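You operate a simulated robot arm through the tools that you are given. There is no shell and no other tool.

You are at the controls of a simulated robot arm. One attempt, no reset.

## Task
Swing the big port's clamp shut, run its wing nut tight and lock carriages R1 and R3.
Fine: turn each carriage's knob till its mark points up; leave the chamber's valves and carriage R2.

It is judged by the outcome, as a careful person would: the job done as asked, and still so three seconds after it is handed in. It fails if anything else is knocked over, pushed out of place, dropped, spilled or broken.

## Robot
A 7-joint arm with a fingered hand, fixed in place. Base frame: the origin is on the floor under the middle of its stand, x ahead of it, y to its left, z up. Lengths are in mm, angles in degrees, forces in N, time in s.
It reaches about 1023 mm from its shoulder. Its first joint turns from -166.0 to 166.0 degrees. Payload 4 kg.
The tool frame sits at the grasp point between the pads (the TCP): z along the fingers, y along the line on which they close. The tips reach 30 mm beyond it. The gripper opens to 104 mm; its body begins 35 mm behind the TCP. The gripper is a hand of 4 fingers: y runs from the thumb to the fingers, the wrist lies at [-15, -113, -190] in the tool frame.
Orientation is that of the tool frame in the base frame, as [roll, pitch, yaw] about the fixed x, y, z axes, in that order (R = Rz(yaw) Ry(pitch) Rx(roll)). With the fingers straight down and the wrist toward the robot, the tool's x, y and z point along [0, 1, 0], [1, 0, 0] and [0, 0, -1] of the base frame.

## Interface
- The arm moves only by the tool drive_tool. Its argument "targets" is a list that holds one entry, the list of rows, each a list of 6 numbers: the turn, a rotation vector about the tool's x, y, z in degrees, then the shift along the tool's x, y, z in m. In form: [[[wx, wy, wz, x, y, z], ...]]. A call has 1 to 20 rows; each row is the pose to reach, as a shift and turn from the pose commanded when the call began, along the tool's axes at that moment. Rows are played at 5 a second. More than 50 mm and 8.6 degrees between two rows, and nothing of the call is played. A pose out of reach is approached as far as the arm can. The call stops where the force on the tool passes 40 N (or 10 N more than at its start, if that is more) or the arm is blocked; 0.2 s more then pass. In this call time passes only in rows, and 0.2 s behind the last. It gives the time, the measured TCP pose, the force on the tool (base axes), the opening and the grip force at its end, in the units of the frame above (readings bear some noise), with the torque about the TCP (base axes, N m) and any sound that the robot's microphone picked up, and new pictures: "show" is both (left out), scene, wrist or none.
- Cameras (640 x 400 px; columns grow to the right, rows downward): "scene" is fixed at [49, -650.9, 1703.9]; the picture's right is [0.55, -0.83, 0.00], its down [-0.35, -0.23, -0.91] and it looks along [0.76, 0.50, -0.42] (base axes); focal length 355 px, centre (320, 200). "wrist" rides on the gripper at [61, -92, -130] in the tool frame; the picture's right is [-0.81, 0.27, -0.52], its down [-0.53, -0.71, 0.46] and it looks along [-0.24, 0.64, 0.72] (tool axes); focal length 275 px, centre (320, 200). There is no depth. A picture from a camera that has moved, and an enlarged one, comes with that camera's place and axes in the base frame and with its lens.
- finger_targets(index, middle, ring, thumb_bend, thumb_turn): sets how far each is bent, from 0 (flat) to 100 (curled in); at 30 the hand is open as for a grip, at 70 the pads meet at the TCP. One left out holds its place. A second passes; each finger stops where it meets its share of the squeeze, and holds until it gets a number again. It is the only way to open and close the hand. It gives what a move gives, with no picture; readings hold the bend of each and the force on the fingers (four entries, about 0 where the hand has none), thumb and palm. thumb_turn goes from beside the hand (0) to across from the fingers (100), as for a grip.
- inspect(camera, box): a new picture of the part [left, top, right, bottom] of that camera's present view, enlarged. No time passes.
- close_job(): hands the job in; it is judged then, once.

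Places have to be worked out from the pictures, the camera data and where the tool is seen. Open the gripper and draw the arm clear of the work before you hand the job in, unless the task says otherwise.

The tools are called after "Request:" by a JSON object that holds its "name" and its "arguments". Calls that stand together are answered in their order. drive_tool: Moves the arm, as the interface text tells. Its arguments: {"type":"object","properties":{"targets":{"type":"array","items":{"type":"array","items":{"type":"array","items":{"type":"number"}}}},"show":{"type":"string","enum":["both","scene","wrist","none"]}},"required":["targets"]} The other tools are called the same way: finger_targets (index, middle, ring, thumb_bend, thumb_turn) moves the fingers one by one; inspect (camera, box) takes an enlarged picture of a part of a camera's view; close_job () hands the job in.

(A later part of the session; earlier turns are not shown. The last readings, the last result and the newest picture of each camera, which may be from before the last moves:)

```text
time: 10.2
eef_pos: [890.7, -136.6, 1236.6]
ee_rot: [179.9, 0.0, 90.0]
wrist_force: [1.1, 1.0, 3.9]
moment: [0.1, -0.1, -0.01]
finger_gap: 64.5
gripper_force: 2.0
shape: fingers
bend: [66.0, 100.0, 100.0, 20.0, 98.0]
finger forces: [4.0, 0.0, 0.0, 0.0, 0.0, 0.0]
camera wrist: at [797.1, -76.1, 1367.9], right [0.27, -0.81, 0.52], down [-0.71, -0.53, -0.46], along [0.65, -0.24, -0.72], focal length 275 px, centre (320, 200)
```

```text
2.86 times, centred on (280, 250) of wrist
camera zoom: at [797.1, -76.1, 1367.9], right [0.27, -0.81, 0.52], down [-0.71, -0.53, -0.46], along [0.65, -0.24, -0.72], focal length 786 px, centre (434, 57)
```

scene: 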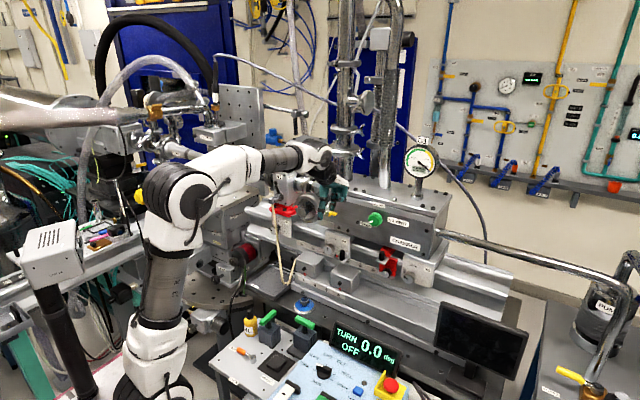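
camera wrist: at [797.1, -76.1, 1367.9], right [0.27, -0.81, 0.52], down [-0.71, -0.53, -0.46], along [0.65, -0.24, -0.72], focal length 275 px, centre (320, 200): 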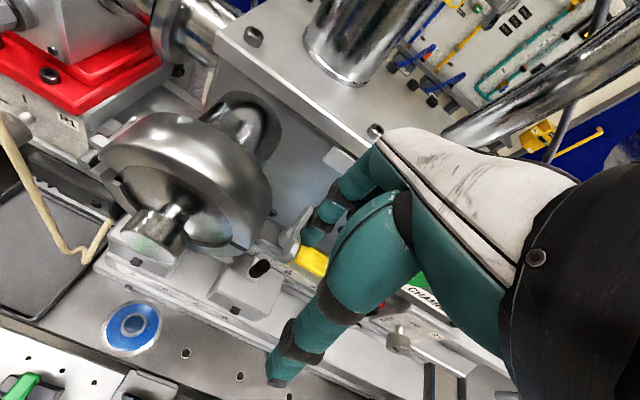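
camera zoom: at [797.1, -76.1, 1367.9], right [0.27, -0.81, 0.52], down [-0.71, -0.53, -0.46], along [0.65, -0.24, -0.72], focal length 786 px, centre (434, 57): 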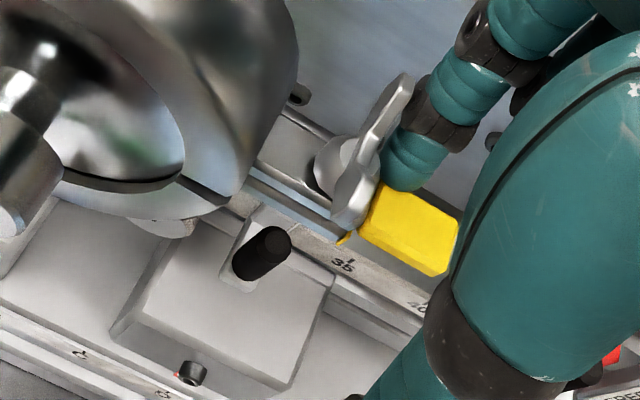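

The index now feels 4 N and the two halves are almost meeting. I press a few millimetres more to seat it.

Request:
{"name": "drive_tool", "arguments": {"targets": [[[0, 0, 0, 0, 0, 0.002], [0, 0, 0, -0.0005, 0, 0.004], [0, 0, 0, -0.0005, 0, 0.006]]], "show": "wrist"}}

Request:
{"name": "inspect", "arguments": {"camera": "wrist", "box": [200, 180, 360, 320]}}

Request:
{"name": "inspect", "arguments": {"camera": "scene", "box": [310, 190, 350, 220]}}

```text
time: 11.0
eef_pos: [889.4, -138.2, 1229.1]
ee_rot: [-179.9, 0.0, 90.0]
wrist_force: [2.2, 0.1, 1.3]
moment: [-0.01, -0.05, -0.01]
finger_gap: 68.4
gripper_force: 1.5
shape: fingers
bend: [63.0, 100.0, 100.0, 20.0, 98.0]
finger forces: [2.9, 0.1, 0.0, 0.1, 0.1, 0.0]
camera wrist: at [796.8, -76.9, 1360.3], right [0.28, -0.81, 0.52], down [-0.71, -0.53, -0.45], along [0.64, -0.24, -0.73], focal length 275 px, centre (320, 200)
```

wrist: 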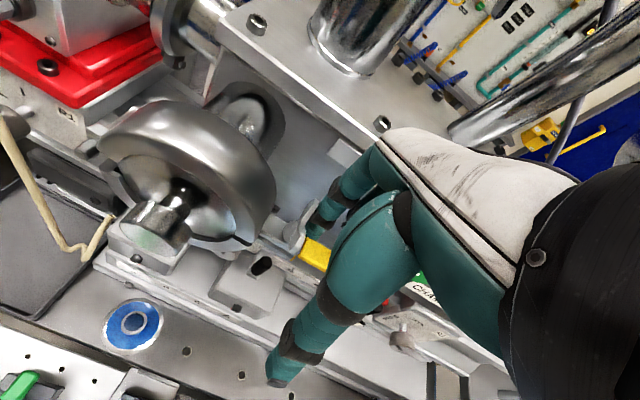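

```text
2.86 times, centred on (280, 250) of wrist
camera zoom: at [796.8, -76.9, 1360.3], right [0.28, -0.81, 0.52], down [-0.71, -0.53, -0.45], along [0.64, -0.24, -0.73], focal length 786 px, centre (434, 57)
```

zoom: 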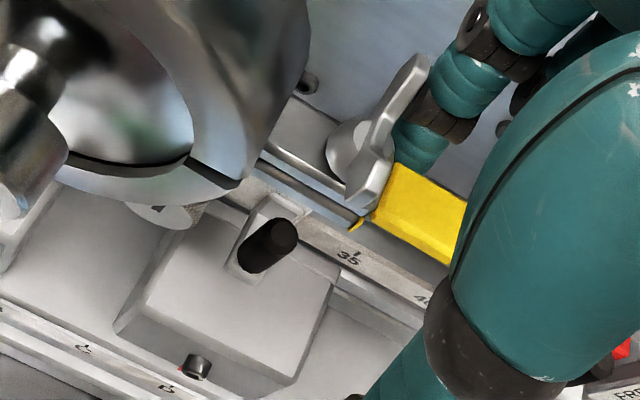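

```text
13.33 times, centred on (330, 205) of scene
camera zoom: at [49.0, -650.9, 1703.9], right [0.55, -0.83, 0.0], down [-0.35, -0.23, -0.91], along [0.76, 0.5, -0.42], focal length 4735 px, centre (187, 133)
```

zoom: 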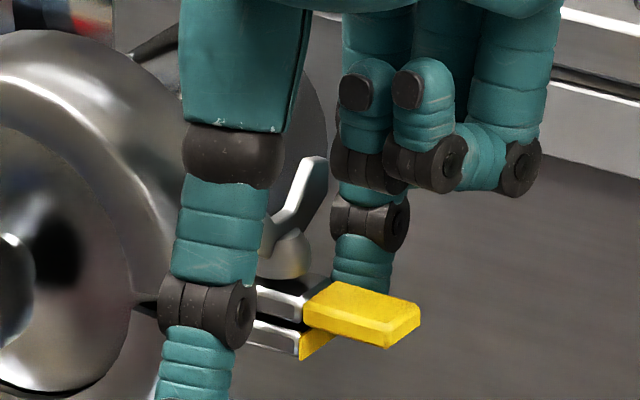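

The index has slipped to the tab's back edge; the lugs look parallel and nearly closed. I lift the hand straight up and check whether the clamp stays shut.

Request:
{"name": "drive_tool", "arguments": {"targets": [[[0, 0, 0, 0, 0, -0.01], [0, 0, 0, 0, 0, -0.03], [0, 0, 0, 0, 0, -0.06], [0, 0, 0, 0, 0, -0.09]]]}}

Request:
{"name": "inspect", "arguments": {"camera": "wrist", "box": [200, 200, 360, 320]}}

Request:
{"name": "inspect", "arguments": {"camera": "scene", "box": [290, 170, 360, 225]}}

```text
time: 12.0
eef_pos: [891.1, -137.2, 1318.8]
ee_rot: [-180.0, 0.0, 90.0]
wrist_force: [0.3, 1.0, -1.2]
moment: [0.02, 0.03, 0.01]
finger_gap: 65.0
gripper_force: 0.1
shape: fingers
bend: [66.0, 100.0, 100.0, 20.0, 98.0]
finger forces: [0.0, 0.0, 0.1, 0.0, 0.0, 0.1]
camera wrist: at [798.4, -77.1, 1450.5], right [0.27, -0.81, 0.52], down [-0.71, -0.53, -0.46], along [0.64, -0.24, -0.72], focal length 275 px, centre (320, 200)
```

scene: 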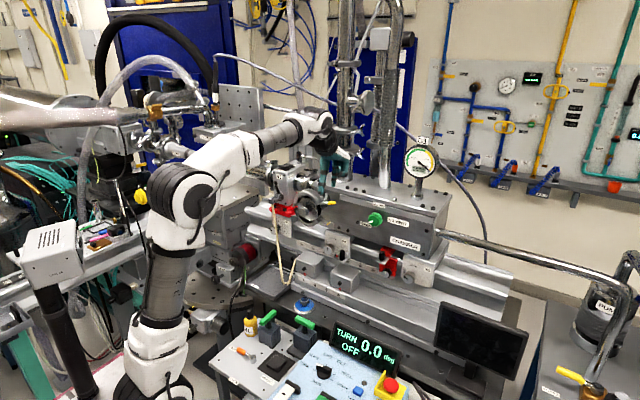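
wrist: 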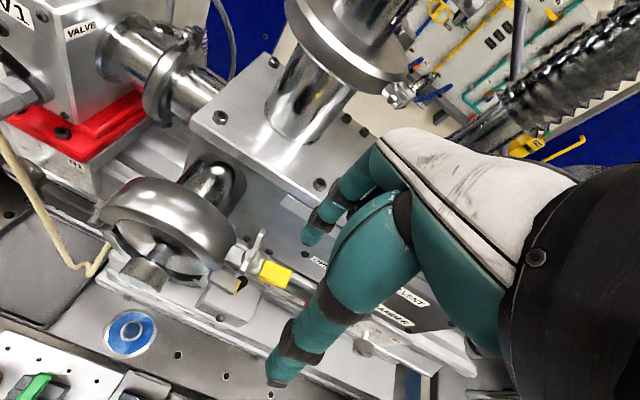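

```text
3.33 times, centred on (280, 260) of wrist
camera zoom: at [798.4, -77.1, 1450.5], right [0.27, -0.81, 0.52], down [-0.71, -0.53, -0.46], along [0.64, -0.24, -0.72], focal length 918 px, centre (453, 0)
```

zoom: 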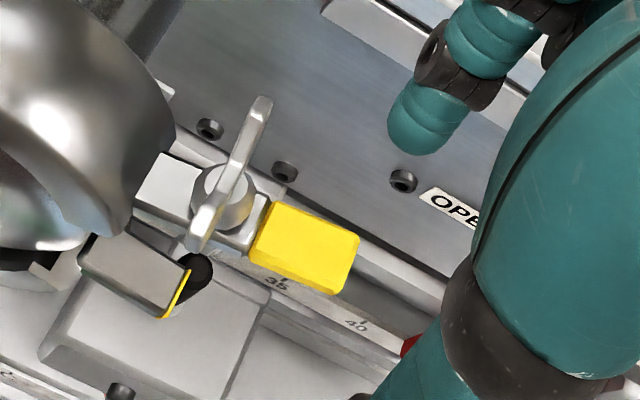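

```text
7.27 times, centred on (325, 198) of scene
camera zoom: at [49.0, -650.9, 1703.9], right [0.55, -0.83, 0.0], down [-0.35, -0.23, -0.91], along [0.76, 0.5, -0.42], focal length 2583 px, centre (284, 218)
```

zoom: 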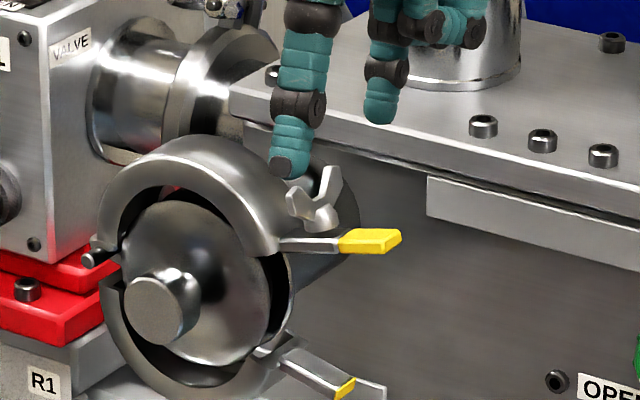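

The tab rose back to about 15° open, possibly dragged by the finger behind it. The tab's centre is at x ≈ 893, so I shift the index 8 mm toward the robot to press on its middle, close it again, and hold to feel for spring-back.

Request:
{"name": "drive_tool", "arguments": {"targets": [[[0, 0, 0, 0, -0.008, 0.03], [0, 0, 0, 0, -0.008, 0.055], [0, 0, 0, 0, -0.008, 0.065], [0, 0, 0, 0, -0.008, 0.073], [0, 0, 0, 0, -0.008, 0.079], [0, 0, 0, 0, -0.008, 0.083]]]}}

Request:
{"name": "inspect", "arguments": {"camera": "wrist", "box": [200, 180, 360, 320]}}

Request:
{"name": "inspect", "arguments": {"camera": "scene", "box": [290, 170, 360, 225]}}

```text
time: 13.4
eef_pos: [882.2, -138.0, 1239.2]
ee_rot: [179.7, 0.0, 89.9]
wrist_force: [3.3, -0.8, 16.7]
moment: [0.16, -0.33, -0.02]
finger_gap: 65.0
gripper_force: 8.8
shape: fingers
bend: [66.0, 100.0, 100.0, 20.0, 98.0]
finger forces: [17.7, 0.0, 0.0, 0.0, 0.0, 0.0]
camera wrist: at [788.1, -76.4, 1370.3], right [0.27, -0.81, 0.52], down [-0.71, -0.53, -0.46], along [0.65, -0.24, -0.72], focal length 275 px, centre (320, 200)
```

scene: 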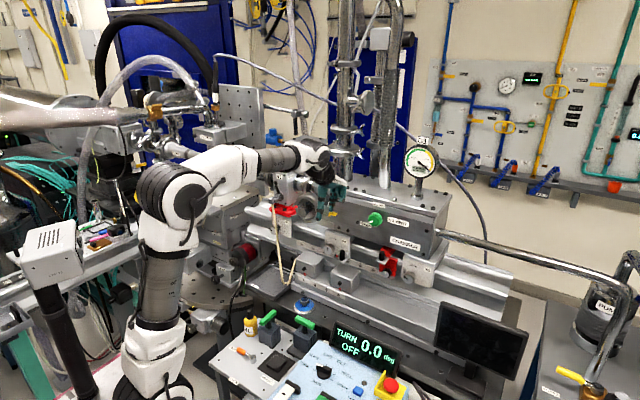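
wrist: 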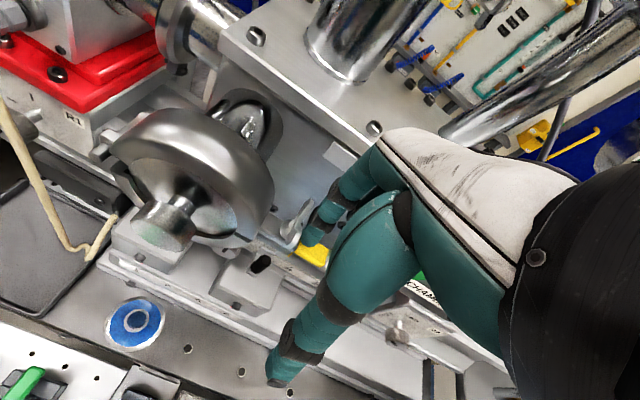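

```text
2.86 times, centred on (280, 250) of wrist
camera zoom: at [788.1, -76.4, 1370.3], right [0.27, -0.81, 0.52], down [-0.71, -0.53, -0.46], along [0.65, -0.24, -0.72], focal length 786 px, centre (434, 57)
```

zoom: 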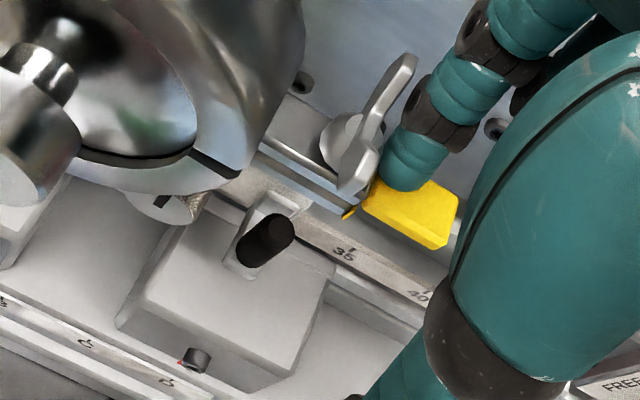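

```text
7.27 times, centred on (325, 198) of scene
camera zoom: at [49.0, -650.9, 1703.9], right [0.55, -0.83, 0.0], down [-0.35, -0.23, -0.91], along [0.76, 0.5, -0.42], focal length 2583 px, centre (284, 218)
```

zoom: 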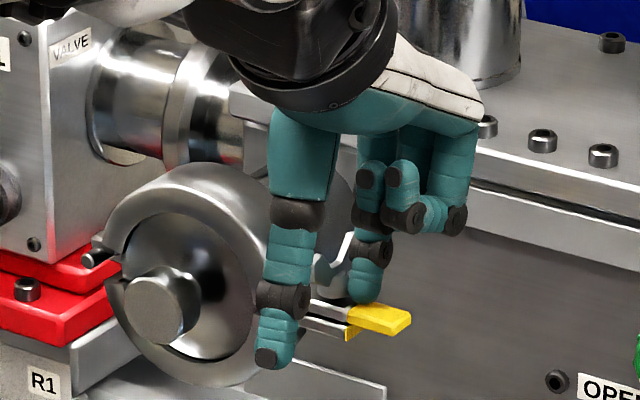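

The finger now presses at 17 N against a hard stop, so the clamp is fully closed. I lift off in small steps and check whether the tab follows.

Request:
{"name": "drive_tool", "arguments": {"targets": [[[0, 0, 0, 0, 0, -0.005], [0, 0, 0, 0, 0, -0.01], [0, 0, 0, 0, 0, -0.02], [0, 0, 0, 0, 0, -0.03]]], "show": "wrist"}}

Request:
{"name": "inspect", "arguments": {"camera": "scene", "box": [290, 170, 360, 225]}}

Request:
{"name": "inspect", "arguments": {"camera": "wrist", "box": [200, 180, 360, 320]}}

```text
time: 14.4
eef_pos: [882.1, -137.7, 1266.4]
ee_rot: [-180.0, 0.0, 90.0]
wrist_force: [0.0, 0.2, -0.6]
moment: [0.01, -0.02, 0.02]
finger_gap: 65.0
gripper_force: 0.0
shape: fingers
bend: [66.0, 100.0, 100.0, 20.0, 98.0]
finger forces: [0.1, 0.1, 0.0, 0.0, 0.0, 0.1]
camera wrist: at [789.4, -77.2, 1398.1], right [0.28, -0.81, 0.52], down [-0.71, -0.53, -0.46], along [0.64, -0.24, -0.72], focal length 275 px, centre (320, 200)
```

wrist: 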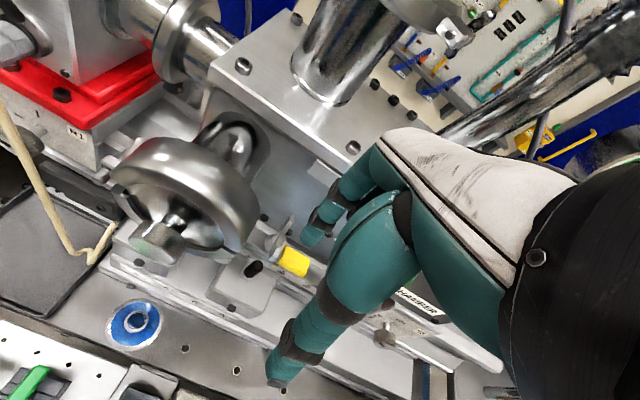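

```text
7.27 times, centred on (325, 198) of scene
camera zoom: at [49.0, -650.9, 1703.9], right [0.55, -0.83, 0.0], down [-0.35, -0.23, -0.91], along [0.76, 0.5, -0.42], focal length 2583 px, centre (284, 218)
```

zoom: 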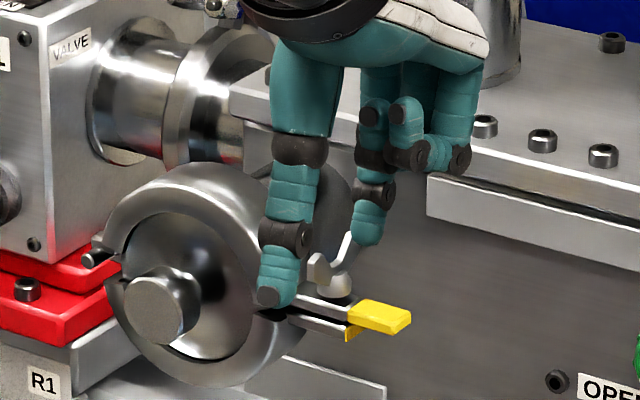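

```text
2.86 times, centred on (280, 250) of wrist
camera zoom: at [789.4, -77.2, 1398.1], right [0.28, -0.81, 0.52], down [-0.71, -0.53, -0.46], along [0.64, -0.24, -0.72], focal length 786 px, centre (434, 57)
```

zoom: 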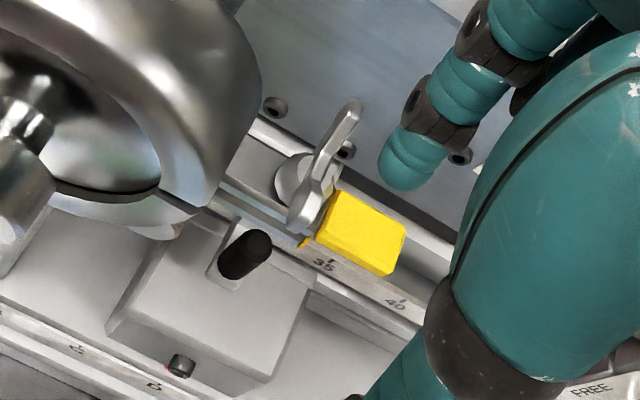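

The clamp stays shut. Now I study the wing nut closely to locate its axis and wing orientation.

Request:
{"name": "inspect", "arguments": {"camera": "scene", "box": [318, 195, 350, 220]}}

Request:
{"name": "inspect", "arguments": {"camera": "wrist", "box": [255, 200, 315, 280]}}

```text
16.00 times, centred on (334, 208) of scene
camera zoom: at [49.0, -650.9, 1703.9], right [0.55, -0.83, 0.0], down [-0.35, -0.23, -0.91], along [0.76, 0.5, -0.42], focal length 5682 px, centre (96, 80)
```

zoom: 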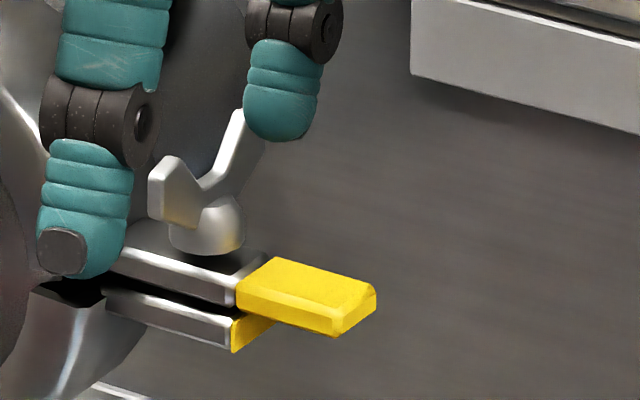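

```text
5.00 times, centred on (285, 240) of wrist
camera zoom: at [789.4, -77.2, 1398.1], right [0.28, -0.81, 0.52], down [-0.71, -0.53, -0.46], along [0.64, -0.24, -0.72], focal length 1376 px, centre (495, 0)
```

zoom: 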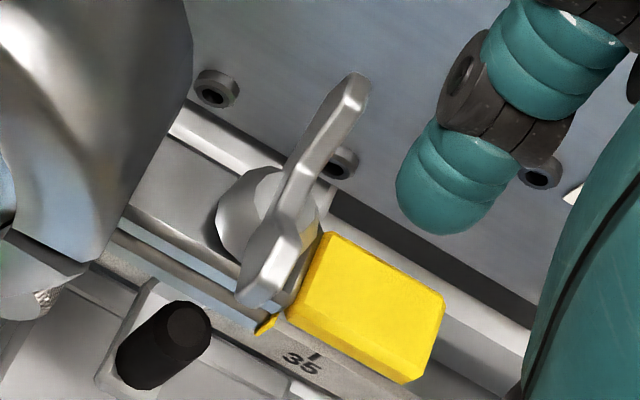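

The nut's axis is at about [896, -118] with wings along x between z 1208 and 1228; the index tip sits at about (+15, +3, -31) from the TCP. I'll turn it by pushing a wing with the index in clockwise half-circles. First I place the finger on the +y side of the far wing.

Request:
{"name": "drive_tool", "arguments": {"targets": [[[0, 0, 0, 0, 0, -0.014], [0, 0, 0, 0.0295, 0.0113, -0.014], [0, 0, 0, 0.0295, 0.0113, 0.008], [0, 0, 0, 0.0295, 0.0113, 0.02]]], "show": "wrist"}}

Request:
{"name": "inspect", "arguments": {"camera": "scene", "box": [310, 185, 350, 220]}}

Request:
{"name": "inspect", "arguments": {"camera": "wrist", "box": [240, 170, 340, 290]}}

```text
time: 15.4
eef_pos: [895.1, -109.7, 1247.3]
ee_rot: [179.9, 0.0, 89.9]
wrist_force: [0.7, -3.6, 3.5]
moment: [-0.1, -0.13, -0.05]
finger_gap: 64.1
gripper_force: 2.5
shape: fingers
bend: [67.0, 100.0, 100.0, 20.0, 98.0]
finger forces: [5.1, 0.1, 0.0, 0.1, 0.0, 0.1]
camera wrist: at [800.4, -48.1, 1377.3], right [0.27, -0.81, 0.52], down [-0.71, -0.53, -0.46], along [0.65, -0.25, -0.72], focal length 275 px, centre (320, 200)
```

wrist: 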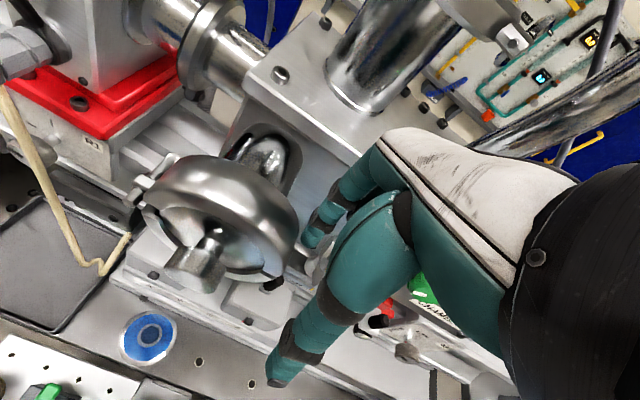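

```text
11.43 times, centred on (330, 202) of scene
camera zoom: at [49.0, -650.9, 1703.9], right [0.55, -0.83, 0.0], down [-0.35, -0.23, -0.91], along [0.76, 0.5, -0.42], focal length 4059 px, centre (206, 171)
```

zoom: 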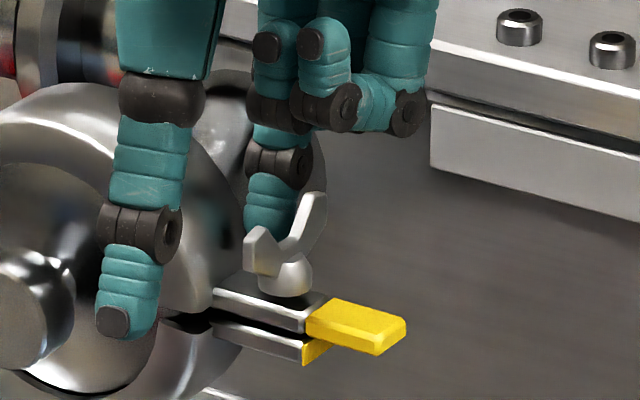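

```text
3.33 times, centred on (290, 230) of wrist
camera zoom: at [800.4, -48.1, 1377.3], right [0.27, -0.81, 0.52], down [-0.71, -0.53, -0.46], along [0.65, -0.25, -0.72], focal length 918 px, centre (420, 100)
```

zoom: 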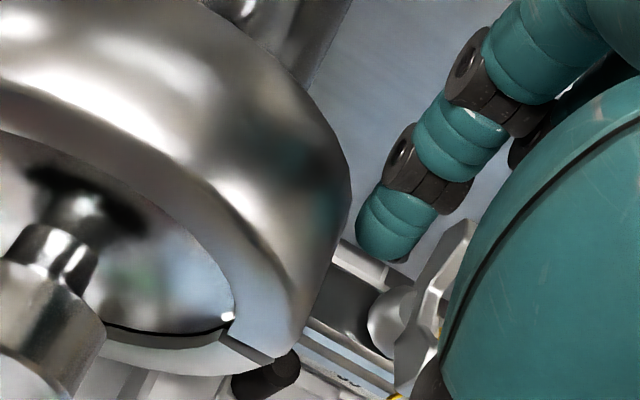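

The index is left of the far wing, lightly touching the ring. I now run the clockwise half-circle stroke around the nut.

Request:
{"name": "drive_tool", "arguments": {"targets": [[[0, 0, 0, -0.0064, 0.004, 0], [0, 0, 0, -0.0124, 0.0051, 0], [0, 0, 0, -0.0184, 0.004, 0], [0, 0, 0, -0.0248, 0, 0], [0, 0, 0, -0.0288, -0.0064, 0], [0, 0, 0, -0.0299, -0.0124, 0], [0, 0, 0, -0.0288, -0.0184, 0]]], "show": "wrist"}}

Request:
{"name": "inspect", "arguments": {"camera": "scene", "box": [310, 185, 350, 220]}}

Request:
{"name": "inspect", "arguments": {"camera": "wrist", "box": [240, 170, 340, 290]}}

```text
time: 17.0
eef_pos: [875.7, -136.7, 1246.1]
ee_rot: [180.0, 0.1, 90.1]
wrist_force: [1.9, -0.7, -0.1]
moment: [-0.01, -0.05, -0.03]
finger_gap: 67.4
gripper_force: 1.0
shape: fingers
bend: [64.0, 100.0, 100.0, 20.0, 98.0]
finger forces: [1.6, 0.0, 0.1, 0.1, 0.0, 0.1]
camera wrist: at [783.1, -76.3, 1377.3], right [0.27, -0.81, 0.52], down [-0.71, -0.53, -0.46], along [0.64, -0.24, -0.72], focal length 275 px, centre (320, 200)
```

wrist: 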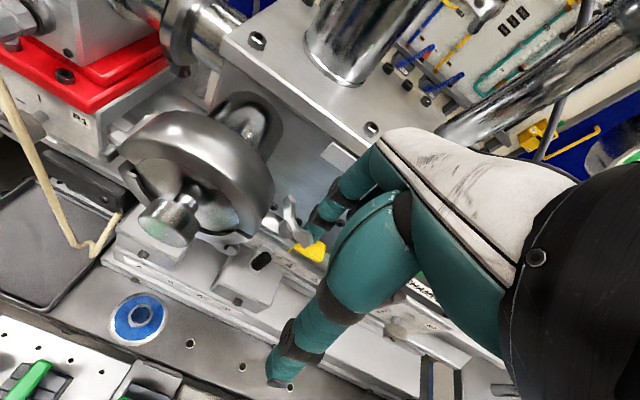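

```text
11.43 times, centred on (330, 202) of scene
camera zoom: at [49.0, -650.9, 1703.9], right [0.55, -0.83, 0.0], down [-0.35, -0.23, -0.91], along [0.76, 0.5, -0.42], focal length 4059 px, centre (206, 171)
```

zoom: 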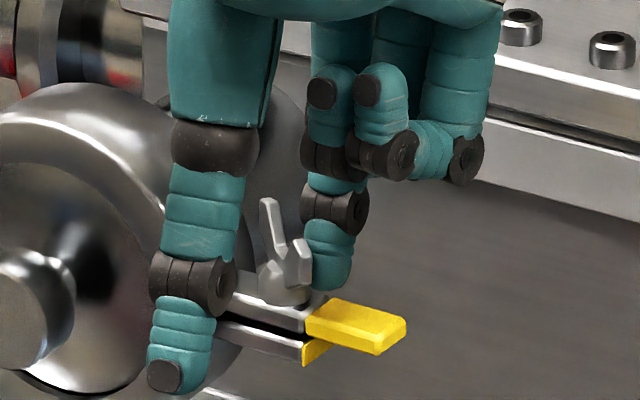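

```text
3.33 times, centred on (290, 230) of wrist
camera zoom: at [783.1, -76.3, 1377.3], right [0.27, -0.81, 0.52], down [-0.71, -0.53, -0.46], along [0.64, -0.24, -0.72], focal length 918 px, centre (420, 100)
```

zoom: 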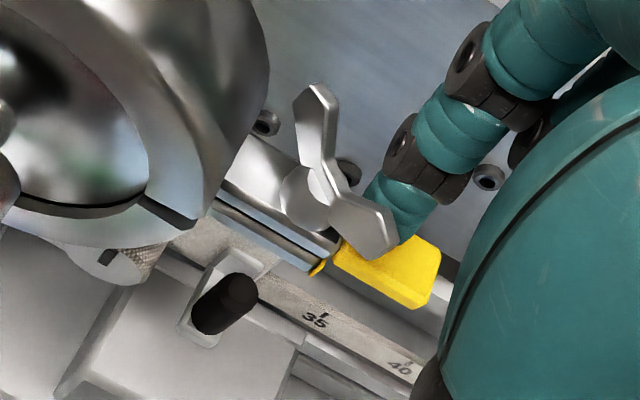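

The nut turned about 140° clockwise and moves easily. I finish this stroke, then lift, return to the start and do another full stroke on the other wing.

Request:
{"name": "drive_tool", "arguments": {"targets": [[[0, 0, 0, 0.0021, -0.004, 0], [0, 0, 0, 0.0052, -0.0074, 0], [0, 0, 0, 0.0082, -0.0095, 0], [0, 0, 0, 0.007, -0.0105, -0.02], [0, 0, 0, 0.007, -0.0105, -0.04], [0, 0, 0, 0.0274, 0.02, -0.04], [0, 0, 0, 0.0274, 0.02, -0.015], [0, 0, 0, 0.0274, 0.02, 0], [0, 0, 0, 0.0224, 0.0224, 0], [0, 0, 0, 0.0164, 0.0235, 0], [0, 0, 0, 0.0104, 0.0224, 0], [0, 0, 0, 0.004, 0.0184, 0], [0, 0, 0, 0, 0.012, 0], [0, 0, 0, -0.0011, 0.006, 0], [0, 0, 0, 0, 0, 0], [0, 0, 0, 0.0021, -0.004, 0], [0, 0, 0, 0.0052, -0.0074, 0], [0, 0, 0, 0.0082, -0.0095, 0], [0, 0, 0, 0.007, -0.0105, -0.02], [0, 0, 0, 0.007, -0.0105, -0.04]]], "show": "wrist"}}

Request:
{"name": "inspect", "arguments": {"camera": "scene", "box": [310, 185, 350, 220]}}

Request:
{"name": "inspect", "arguments": {"camera": "wrist", "box": [220, 180, 320, 290]}}

```text
time: 21.2
eef_pos: [865.8, -130.1, 1287.7]
ee_rot: [-179.9, -0.1, 90.1]
wrist_force: [0.2, 0.3, -0.1]
moment: [0.01, 0.0, -0.03]
finger_gap: 65.0
gripper_force: 0.2
shape: fingers
bend: [66.0, 100.0, 100.0, 20.0, 98.0]
finger forces: [0.1, 0.0, 0.0, 0.0, 0.0, 0.1]
camera wrist: at [772.5, -69.0, 1418.3], right [0.28, -0.81, 0.52], down [-0.71, -0.53, -0.46], along [0.64, -0.24, -0.73], focal length 275 px, centre (320, 200)
```

wrist: 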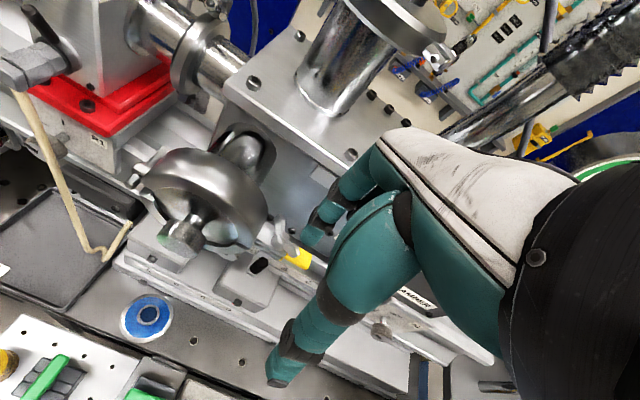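

```text
11.43 times, centred on (330, 202) of scene
camera zoom: at [49.0, -650.9, 1703.9], right [0.55, -0.83, 0.0], down [-0.35, -0.23, -0.91], along [0.76, 0.5, -0.42], focal length 4059 px, centre (206, 171)
```

zoom: 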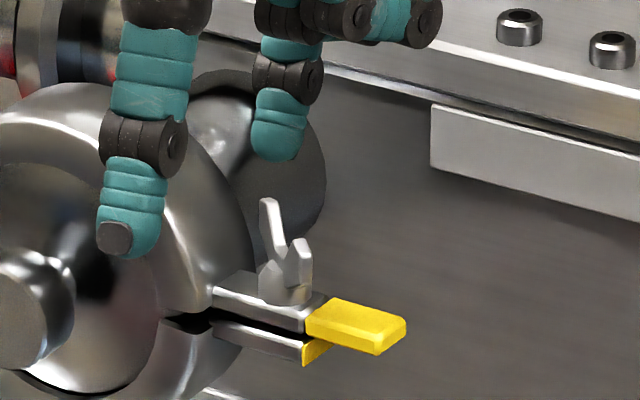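

```text
3.64 times, centred on (270, 235) of wrist
camera zoom: at [772.5, -69.0, 1418.3], right [0.28, -0.81, 0.52], down [-0.71, -0.53, -0.46], along [0.64, -0.24, -0.73], focal length 1001 px, centre (502, 73)
```

zoom: 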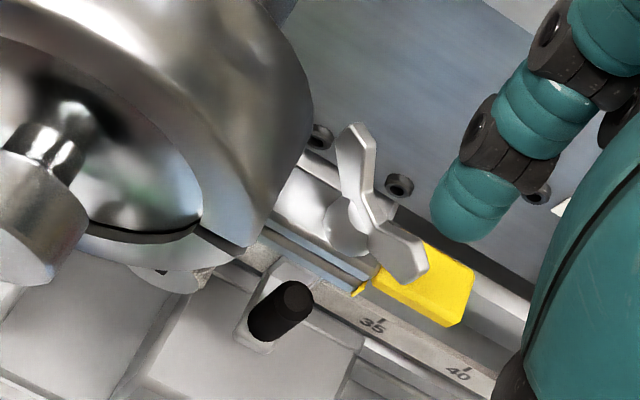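

The wings are back at the same angle as mid-stroke, so either it turned another half turn or it resisted at the end. I zoom in to check the nut's height and angle.

Request:
{"name": "inspect", "arguments": {"camera": "scene", "box": [326, 198, 350, 218]}}

Request:
{"name": "inspect", "arguments": {"camera": "wrist", "box": [255, 200, 305, 270]}}

```text
16.00 times, centred on (338, 208) of scene
camera zoom: at [49.0, -650.9, 1703.9], right [0.55, -0.83, 0.0], down [-0.35, -0.23, -0.91], along [0.76, 0.5, -0.42], focal length 5682 px, centre (32, 72)
```

zoom: 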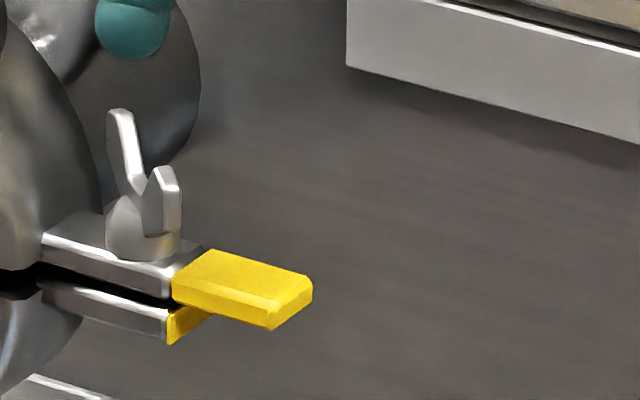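

```text
5.71 times, centred on (280, 235) of wrist
camera zoom: at [772.5, -69.0, 1418.3], right [0.28, -0.81, 0.52], down [-0.71, -0.53, -0.46], along [0.64, -0.24, -0.73], focal length 1573 px, centre (549, 0)
```

zoom: 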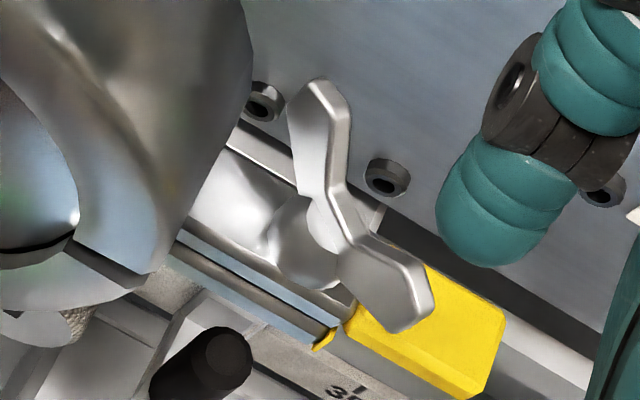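

Nut appears ~1 mm lower. To learn whether it is already tight, I place the finger behind the outer wing (pointing −x,−y) and push a little further, watching the force.

Request:
{"name": "drive_tool", "arguments": {"targets": [[[0, 0, 0, -0.0125, 0.0167, 0], [0, 0, 0, -0.0125, 0.0167, 0.02], [0, 0, 0, -0.0125, 0.0167, 0.041], [0, 0, 0, -0.0115, 0.012, 0.041], [0, 0, 0, -0.0089, 0.0077, 0.041]]], "show": "wrist"}}

Request:
{"name": "inspect", "arguments": {"camera": "wrist", "box": [240, 180, 340, 290]}}

Request:
{"name": "inspect", "arguments": {"camera": "scene", "box": [322, 190, 350, 218]}}

```text
time: 22.4
eef_pos: [873.5, -140.0, 1244.1]
ee_rot: [179.9, 0.0, 89.9]
wrist_force: [1.0, -1.9, 0.4]
moment: [-0.03, -0.02, -0.02]
finger_gap: 67.2
gripper_force: 1.3
shape: fingers
bend: [64.0, 100.0, 100.0, 20.0, 98.0]
finger forces: [2.6, 0.0, 0.1, 0.0, 0.0, 0.0]
camera wrist: at [780.3, -79.0, 1376.4], right [0.27, -0.81, 0.52], down [-0.71, -0.53, -0.46], along [0.64, -0.24, -0.72], focal length 275 px, centre (320, 200)
```

wrist: 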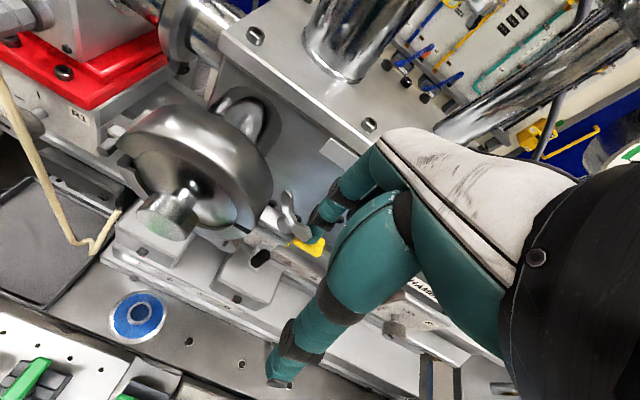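

```text
3.64 times, centred on (290, 235) of wrist
camera zoom: at [780.3, -79.0, 1376.4], right [0.27, -0.81, 0.52], down [-0.71, -0.53, -0.46], along [0.64, -0.24, -0.72], focal length 1001 px, centre (429, 73)
```

zoom: 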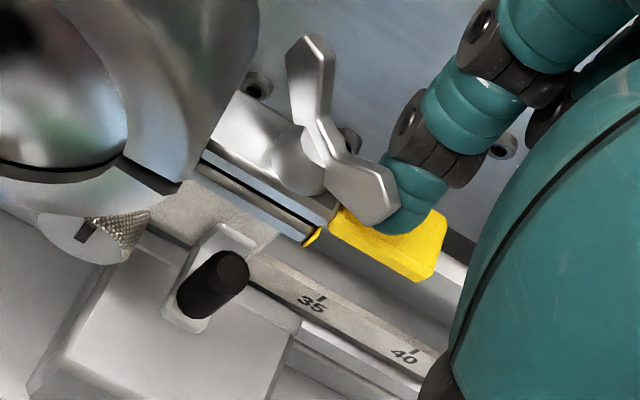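

```text
14.29 times, centred on (336, 204) of scene
camera zoom: at [49.0, -650.9, 1703.9], right [0.55, -0.83, 0.0], down [-0.35, -0.23, -0.91], along [0.76, 0.5, -0.42], focal length 5073 px, centre (91, 143)
```

zoom: 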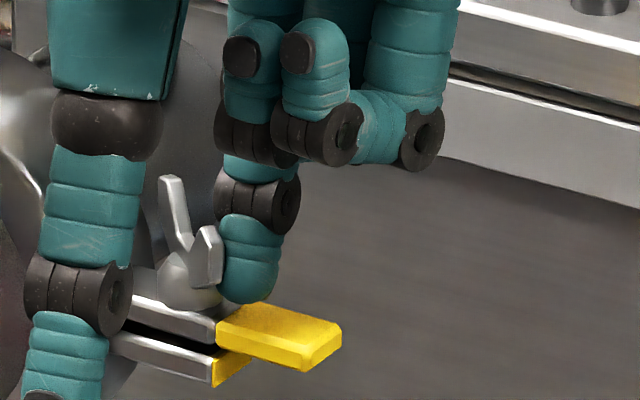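

The wing resists at about 2.6 N and doesn't move further in this direction, so it may be tight — I need a proper torque test. I lift, form a thumb–index–middle pinch, and turn the hand so the pinch is square to the wings (wing line at ~43°).

Request:
{"name": "drive_tool", "arguments": {"targets": [[[0, 0, 0, 0, 0.002, -0.02], [0, 0, 0, 0, 0.002, -0.045], [0, 0, 7.8, 0.004, 0.006, -0.055], [0, 0, 15.6, 0.008, 0.01, -0.055], [0, 0, 23.4, 0.012, 0.014, -0.055], [0, 0, 31.2, 0.016, 0.018, -0.055], [0, 0, 39, 0.02, 0.022, -0.055], [0, 0, 47, 0.02, 0.022, -0.055]]], "show": "none"}}

Request:
{"name": "finger_targets", "arguments": {"index": 61, "middle": 61, "ring": 100, "thumb_bend": 61}}

Request:
{"name": "inspect", "arguments": {"camera": "wrist", "box": [200, 140, 440, 330]}}

Request:
{"name": "inspect", "arguments": {"camera": "scene", "box": [290, 160, 370, 225]}}

```text
time: 24.2
eef_pos: [894.6, -118.5, 1299.6]
ee_rot: [180.0, 0.0, 42.9]
wrist_force: [0.4, -0.5, -0.1]
moment: [0.01, 0.01, 0.03]
finger_gap: 65.1
gripper_force: 0.1
shape: fingers
bend: [66.0, 100.0, 100.0, 20.0, 98.0]
finger forces: [0.0, 0.0, 0.0, 0.0, 0.1, 0.1]
```

```text
time: 25.2
eef_pos: [894.1, -119.0, 1300.4]
ee_rot: [-179.9, 0.0, 43.0]
wrist_force: [0.6, 0.3, 0.6]
moment: [0.01, 0.0, -0.01]
finger_gap: 24.0
gripper_force: 0.0
shape: fingers
bend: [61.0, 61.0, 100.0, 61.0, 98.0]
finger forces: [0.0, 0.1, 0.1, 0.0, 0.1, 0.0]
```

```text
2.11 times, centred on (320, 235) of wrist
camera zoom: at [875.6, -10.1, 1432.1], right [-0.41, -0.75, 0.52], down [-0.88, 0.16, -0.46], along [0.26, -0.64, -0.72], focal length 580 px, centre (320, 126)
```

zoom: 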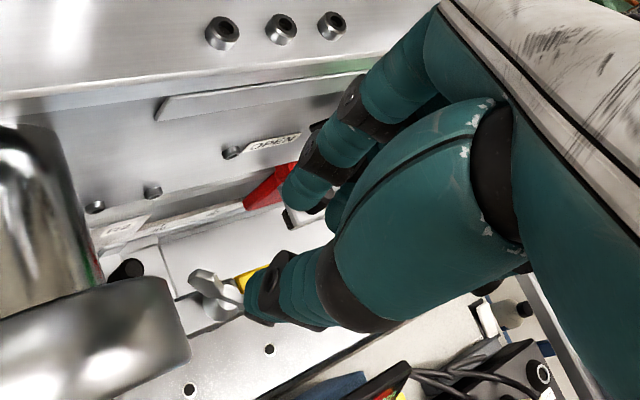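

```text
6.15 times, centred on (330, 192) of scene
camera zoom: at [49.0, -650.9, 1703.9], right [0.55, -0.83, 0.0], down [-0.35, -0.23, -0.91], along [0.76, 0.5, -0.42], focal length 2186 px, centre (258, 246)
```

zoom: 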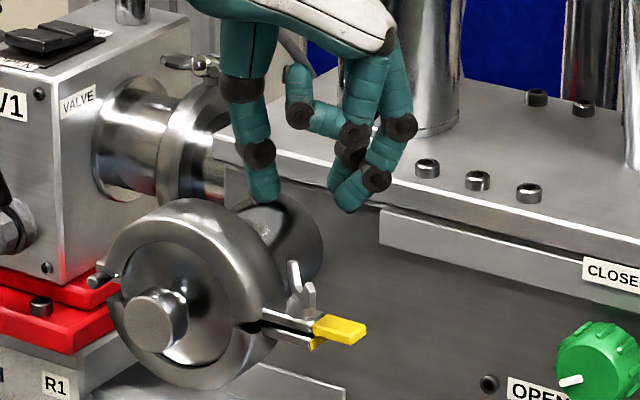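

The pinch straddles the nut's position in view, with ~24 mm gap. I lower it straight over the wings to TCP z ≈ 1243.

Request:
{"name": "drive_tool", "arguments": {"targets": [[[0, 0, 0, 0, 0, 0.025], [0, 0, 0, 0, 0, 0.042], [0, 0, 0, 0, 0, 0.05], [0, 0, 0, 0, 0, 0.057]]], "show": "none"}}

Request:
{"name": "inspect", "arguments": {"camera": "wrist", "box": [220, 180, 400, 320]}}

Request:
{"name": "inspect", "arguments": {"camera": "scene", "box": [310, 180, 360, 225]}}

```text
time: 26.2
eef_pos: [894.4, -119.5, 1243.4]
ee_rot: [179.8, -0.1, 42.9]
wrist_force: [-0.6, -3.5, 5.1]
moment: [-0.04, 0.06, 0.05]
finger_gap: 19.3
gripper_force: 4.4
shape: fingers
bend: [61.0, 61.0, 100.0, 64.0, 99.0]
finger forces: [0.1, 0.0, 0.0, 0.1, 8.4, 0.1]
```

```text
2.86 times, centred on (310, 250) of wrist
camera zoom: at [875.4, -11.2, 1375.1], right [-0.41, -0.75, 0.52], down [-0.88, 0.16, -0.46], along [0.26, -0.64, -0.72], focal length 786 px, centre (349, 57)
```

zoom: 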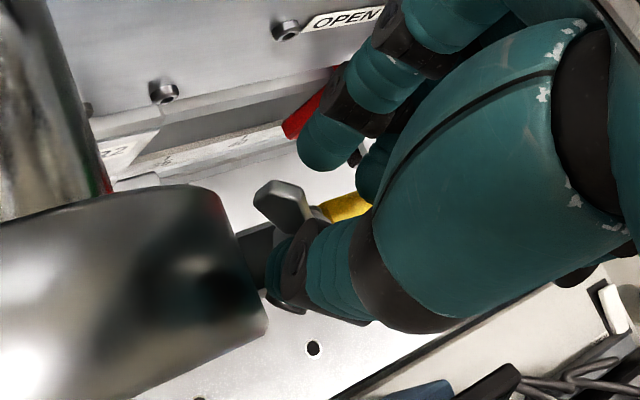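

```text
8.89 times, centred on (335, 202) of scene
camera zoom: at [49.0, -650.9, 1703.9], right [0.55, -0.83, 0.0], down [-0.35, -0.23, -0.91], along [0.76, 0.5, -0.42], focal length 3157 px, centre (187, 178)
```

zoom: 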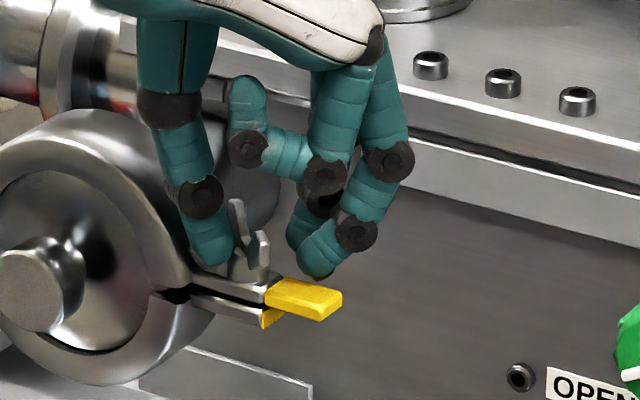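

The thumb grazes the ring (8 N) but the wings are between thumb and fingers. I close the pinch on the wings.

Request:
{"name": "finger_targets", "arguments": {"index": 74, "middle": 74, "thumb_bend": 70}}

Request:
{"name": "inspect", "arguments": {"camera": "wrist", "box": [220, 180, 400, 320]}}

Request:
{"name": "inspect", "arguments": {"camera": "scene", "box": [310, 180, 360, 225]}}

```text
time: 27.2
eef_pos: [895.0, -118.6, 1243.7]
ee_rot: [179.9, 0.0, 43.0]
wrist_force: [0.4, -1.5, 4.0]
moment: [0.01, 0.06, 0.04]
finger_gap: 3.8
gripper_force: 10.2
shape: fingers
bend: [73.0, 73.0, 100.0, 67.0, 99.0]
finger forces: [3.4, 3.7, 0.1, 0.0, 13.4, 0.1]
```

```text
2.86 times, centred on (310, 250) of wrist
camera zoom: at [875.7, -10.7, 1374.4], right [-0.41, -0.75, 0.52], down [-0.88, 0.16, -0.46], along [0.26, -0.64, -0.72], focal length 786 px, centre (349, 57)
```

zoom: 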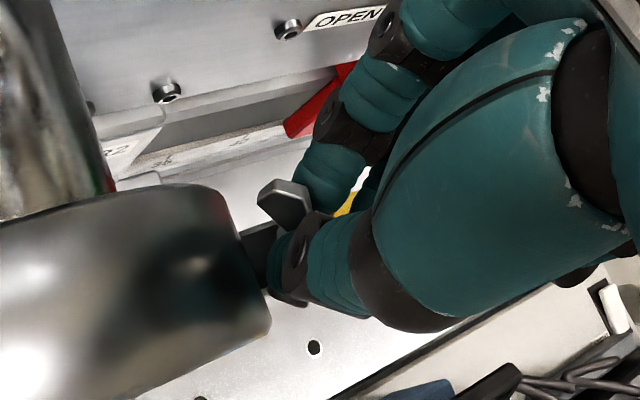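

```text
8.89 times, centred on (335, 202) of scene
camera zoom: at [49.0, -650.9, 1703.9], right [0.55, -0.83, 0.0], down [-0.35, -0.23, -0.91], along [0.76, 0.5, -0.42], focal length 3157 px, centre (187, 178)
```

zoom: 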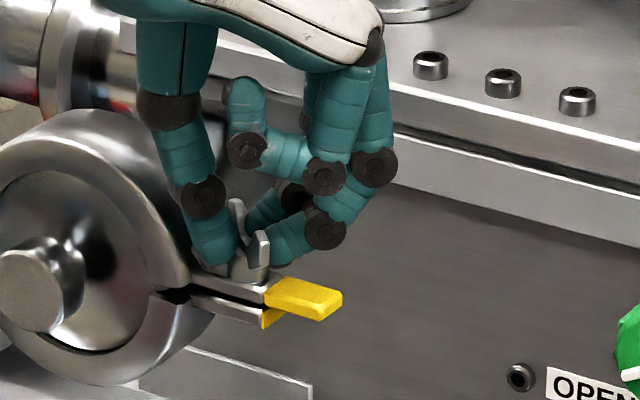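

The wings are pinched (thumb 13 N, index and middle ~3.5 N each). I turn the hand clockwise 24° about the nut axis and read the torque.

Request:
{"name": "drive_tool", "arguments": {"targets": [[[0, 0, 6, 0, 0, 0], [0, 0, 12, 0, 0, 0], [0, 0, 18, 0, 0, 0], [0, 0, 24, 0, 0, 0]]], "show": "none"}}

Request:
{"name": "inspect", "arguments": {"camera": "wrist", "box": [220, 180, 400, 320]}}

Request:
{"name": "inspect", "arguments": {"camera": "scene", "box": [310, 180, 360, 225]}}

```text
time: 28.2
eef_pos: [896.0, -119.5, 1243.3]
ee_rot: [180.0, 0.0, 18.9]
wrist_force: [3.4, -4.1, 6.4]
moment: [-0.01, 0.04, 0.22]
finger_gap: 2.8
gripper_force: 13.1
shape: fingers
bend: [74.0, 72.0, 100.0, 66.0, 100.0]
finger forces: [1.4, 11.3, 0.1, 0.0, 14.5, 0.1]
```

```text
2.86 times, centred on (310, 250) of wrist
camera zoom: at [922.2, -13.7, 1374.6], right [-0.68, -0.52, 0.52], down [-0.73, 0.5, -0.46], along [-0.02, -0.69, -0.72], focal length 786 px, centre (349, 57)
```

zoom: 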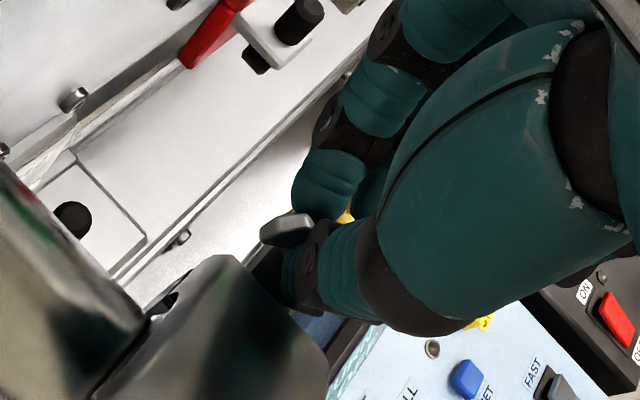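

```text
8.89 times, centred on (335, 202) of scene
camera zoom: at [49.0, -650.9, 1703.9], right [0.55, -0.83, 0.0], down [-0.35, -0.23, -0.91], along [0.76, 0.5, -0.42], focal length 3157 px, centre (187, 178)
```

zoom: 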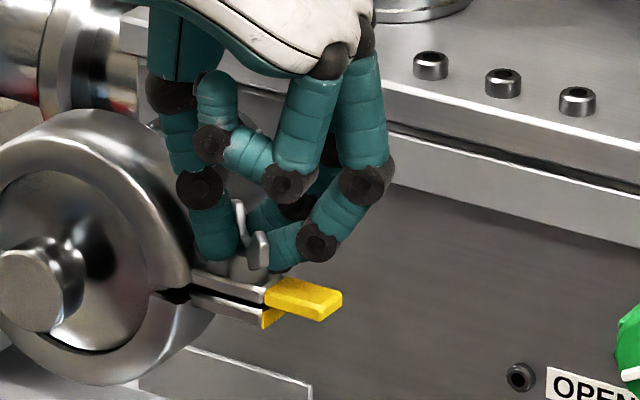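

Torque rose to 0.22 N·m with the wings barely moving, versus under ~0.05 N·m while it was running — it feels tight. I twist further to bring it firmly up and see whether it yields.

Request:
{"name": "drive_tool", "arguments": {"targets": [[[0, 0, 6, 0, 0, 0], [0, 0, 12, 0, 0, 0], [0, 0, 18, 0, 0, 0]]], "show": "none"}}

Request:
{"name": "inspect", "arguments": {"camera": "wrist", "box": [220, 180, 400, 320]}}

Request:
{"name": "inspect", "arguments": {"camera": "scene", "box": [310, 180, 360, 225]}}

```text
time: 29.0
eef_pos: [894.3, -121.3, 1243.5]
ee_rot: [-179.9, -0.1, 1.0]
wrist_force: [17.4, -10.0, 7.6]
moment: [-0.24, -0.28, 0.5]
finger_gap: 1.4
gripper_force: 18.4
shape: fingers
bend: [74.0, 63.0, 100.0, 66.0, 100.0]
finger forces: [0.7, 26.9, 0.0, 0.1, 9.9, 0.0]
```

```text
2.86 times, centred on (310, 250) of wrist
camera zoom: at [953.8, -27.8, 1374.6], right [-0.81, -0.29, 0.52], down [-0.54, 0.7, -0.46], along [-0.23, -0.65, -0.72], focal length 786 px, centre (349, 57)
```

zoom: 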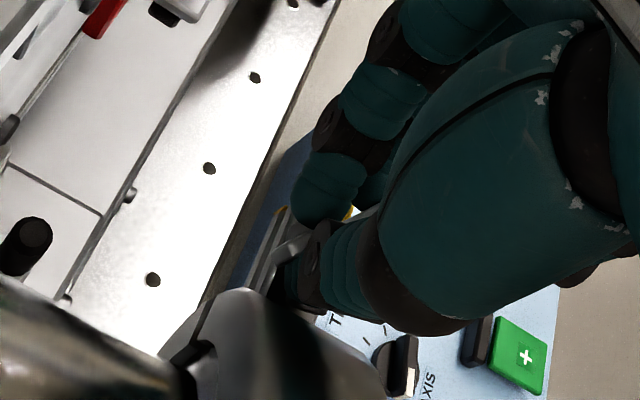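

```text
8.89 times, centred on (335, 202) of scene
camera zoom: at [49.0, -650.9, 1703.9], right [0.55, -0.83, 0.0], down [-0.35, -0.23, -0.91], along [0.76, 0.5, -0.42], focal length 3157 px, centre (187, 178)
```

zoom: 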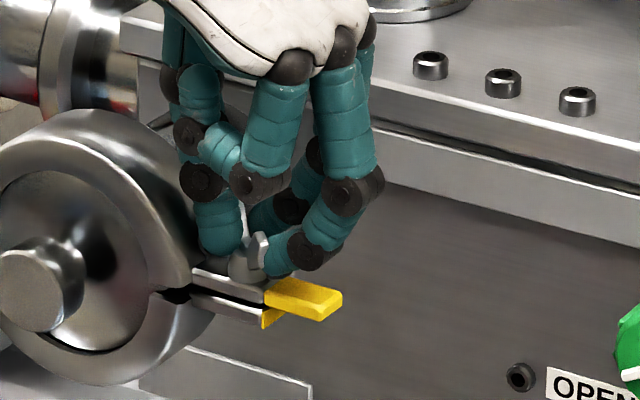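

Torque reached 0.5 N·m (middle finger 27 N) and the nut did not move: it is tight. I open the fingers in place (without turning back) before lifting away.

Request:
{"name": "finger_targets", "arguments": {"index": 52, "middle": 52, "thumb_bend": 63}}

Request:
{"name": "inspect", "arguments": {"camera": "scene", "box": [310, 180, 360, 225]}}

```text
time: 30.0
eef_pos: [893.7, -118.6, 1244.4]
ee_rot: [-180.0, 0.0, 1.0]
wrist_force: [-4.9, 0.4, 8.3]
moment: [0.03, 0.11, 0.06]
finger_gap: 29.5
gripper_force: 8.7
shape: fingers
bend: [52.0, 52.0, 100.0, 65.0, 100.0]
finger forces: [0.1, 0.0, 0.0, 0.0, 17.2, 0.1]
```

```text
8.89 times, centred on (335, 202) of scene
camera zoom: at [49.0, -650.9, 1703.9], right [0.55, -0.83, 0.0], down [-0.35, -0.23, -0.91], along [0.76, 0.5, -0.42], focal length 3157 px, centre (187, 178)
```

zoom: 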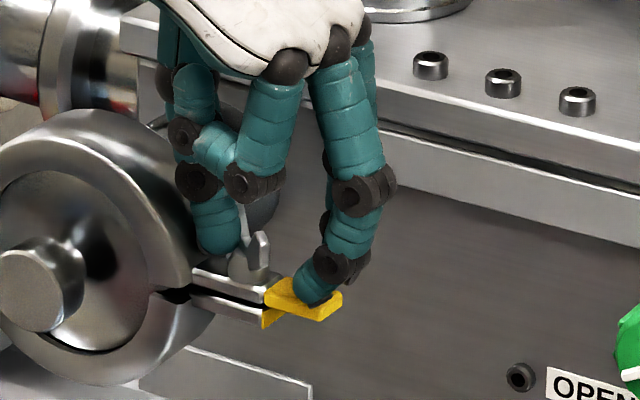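

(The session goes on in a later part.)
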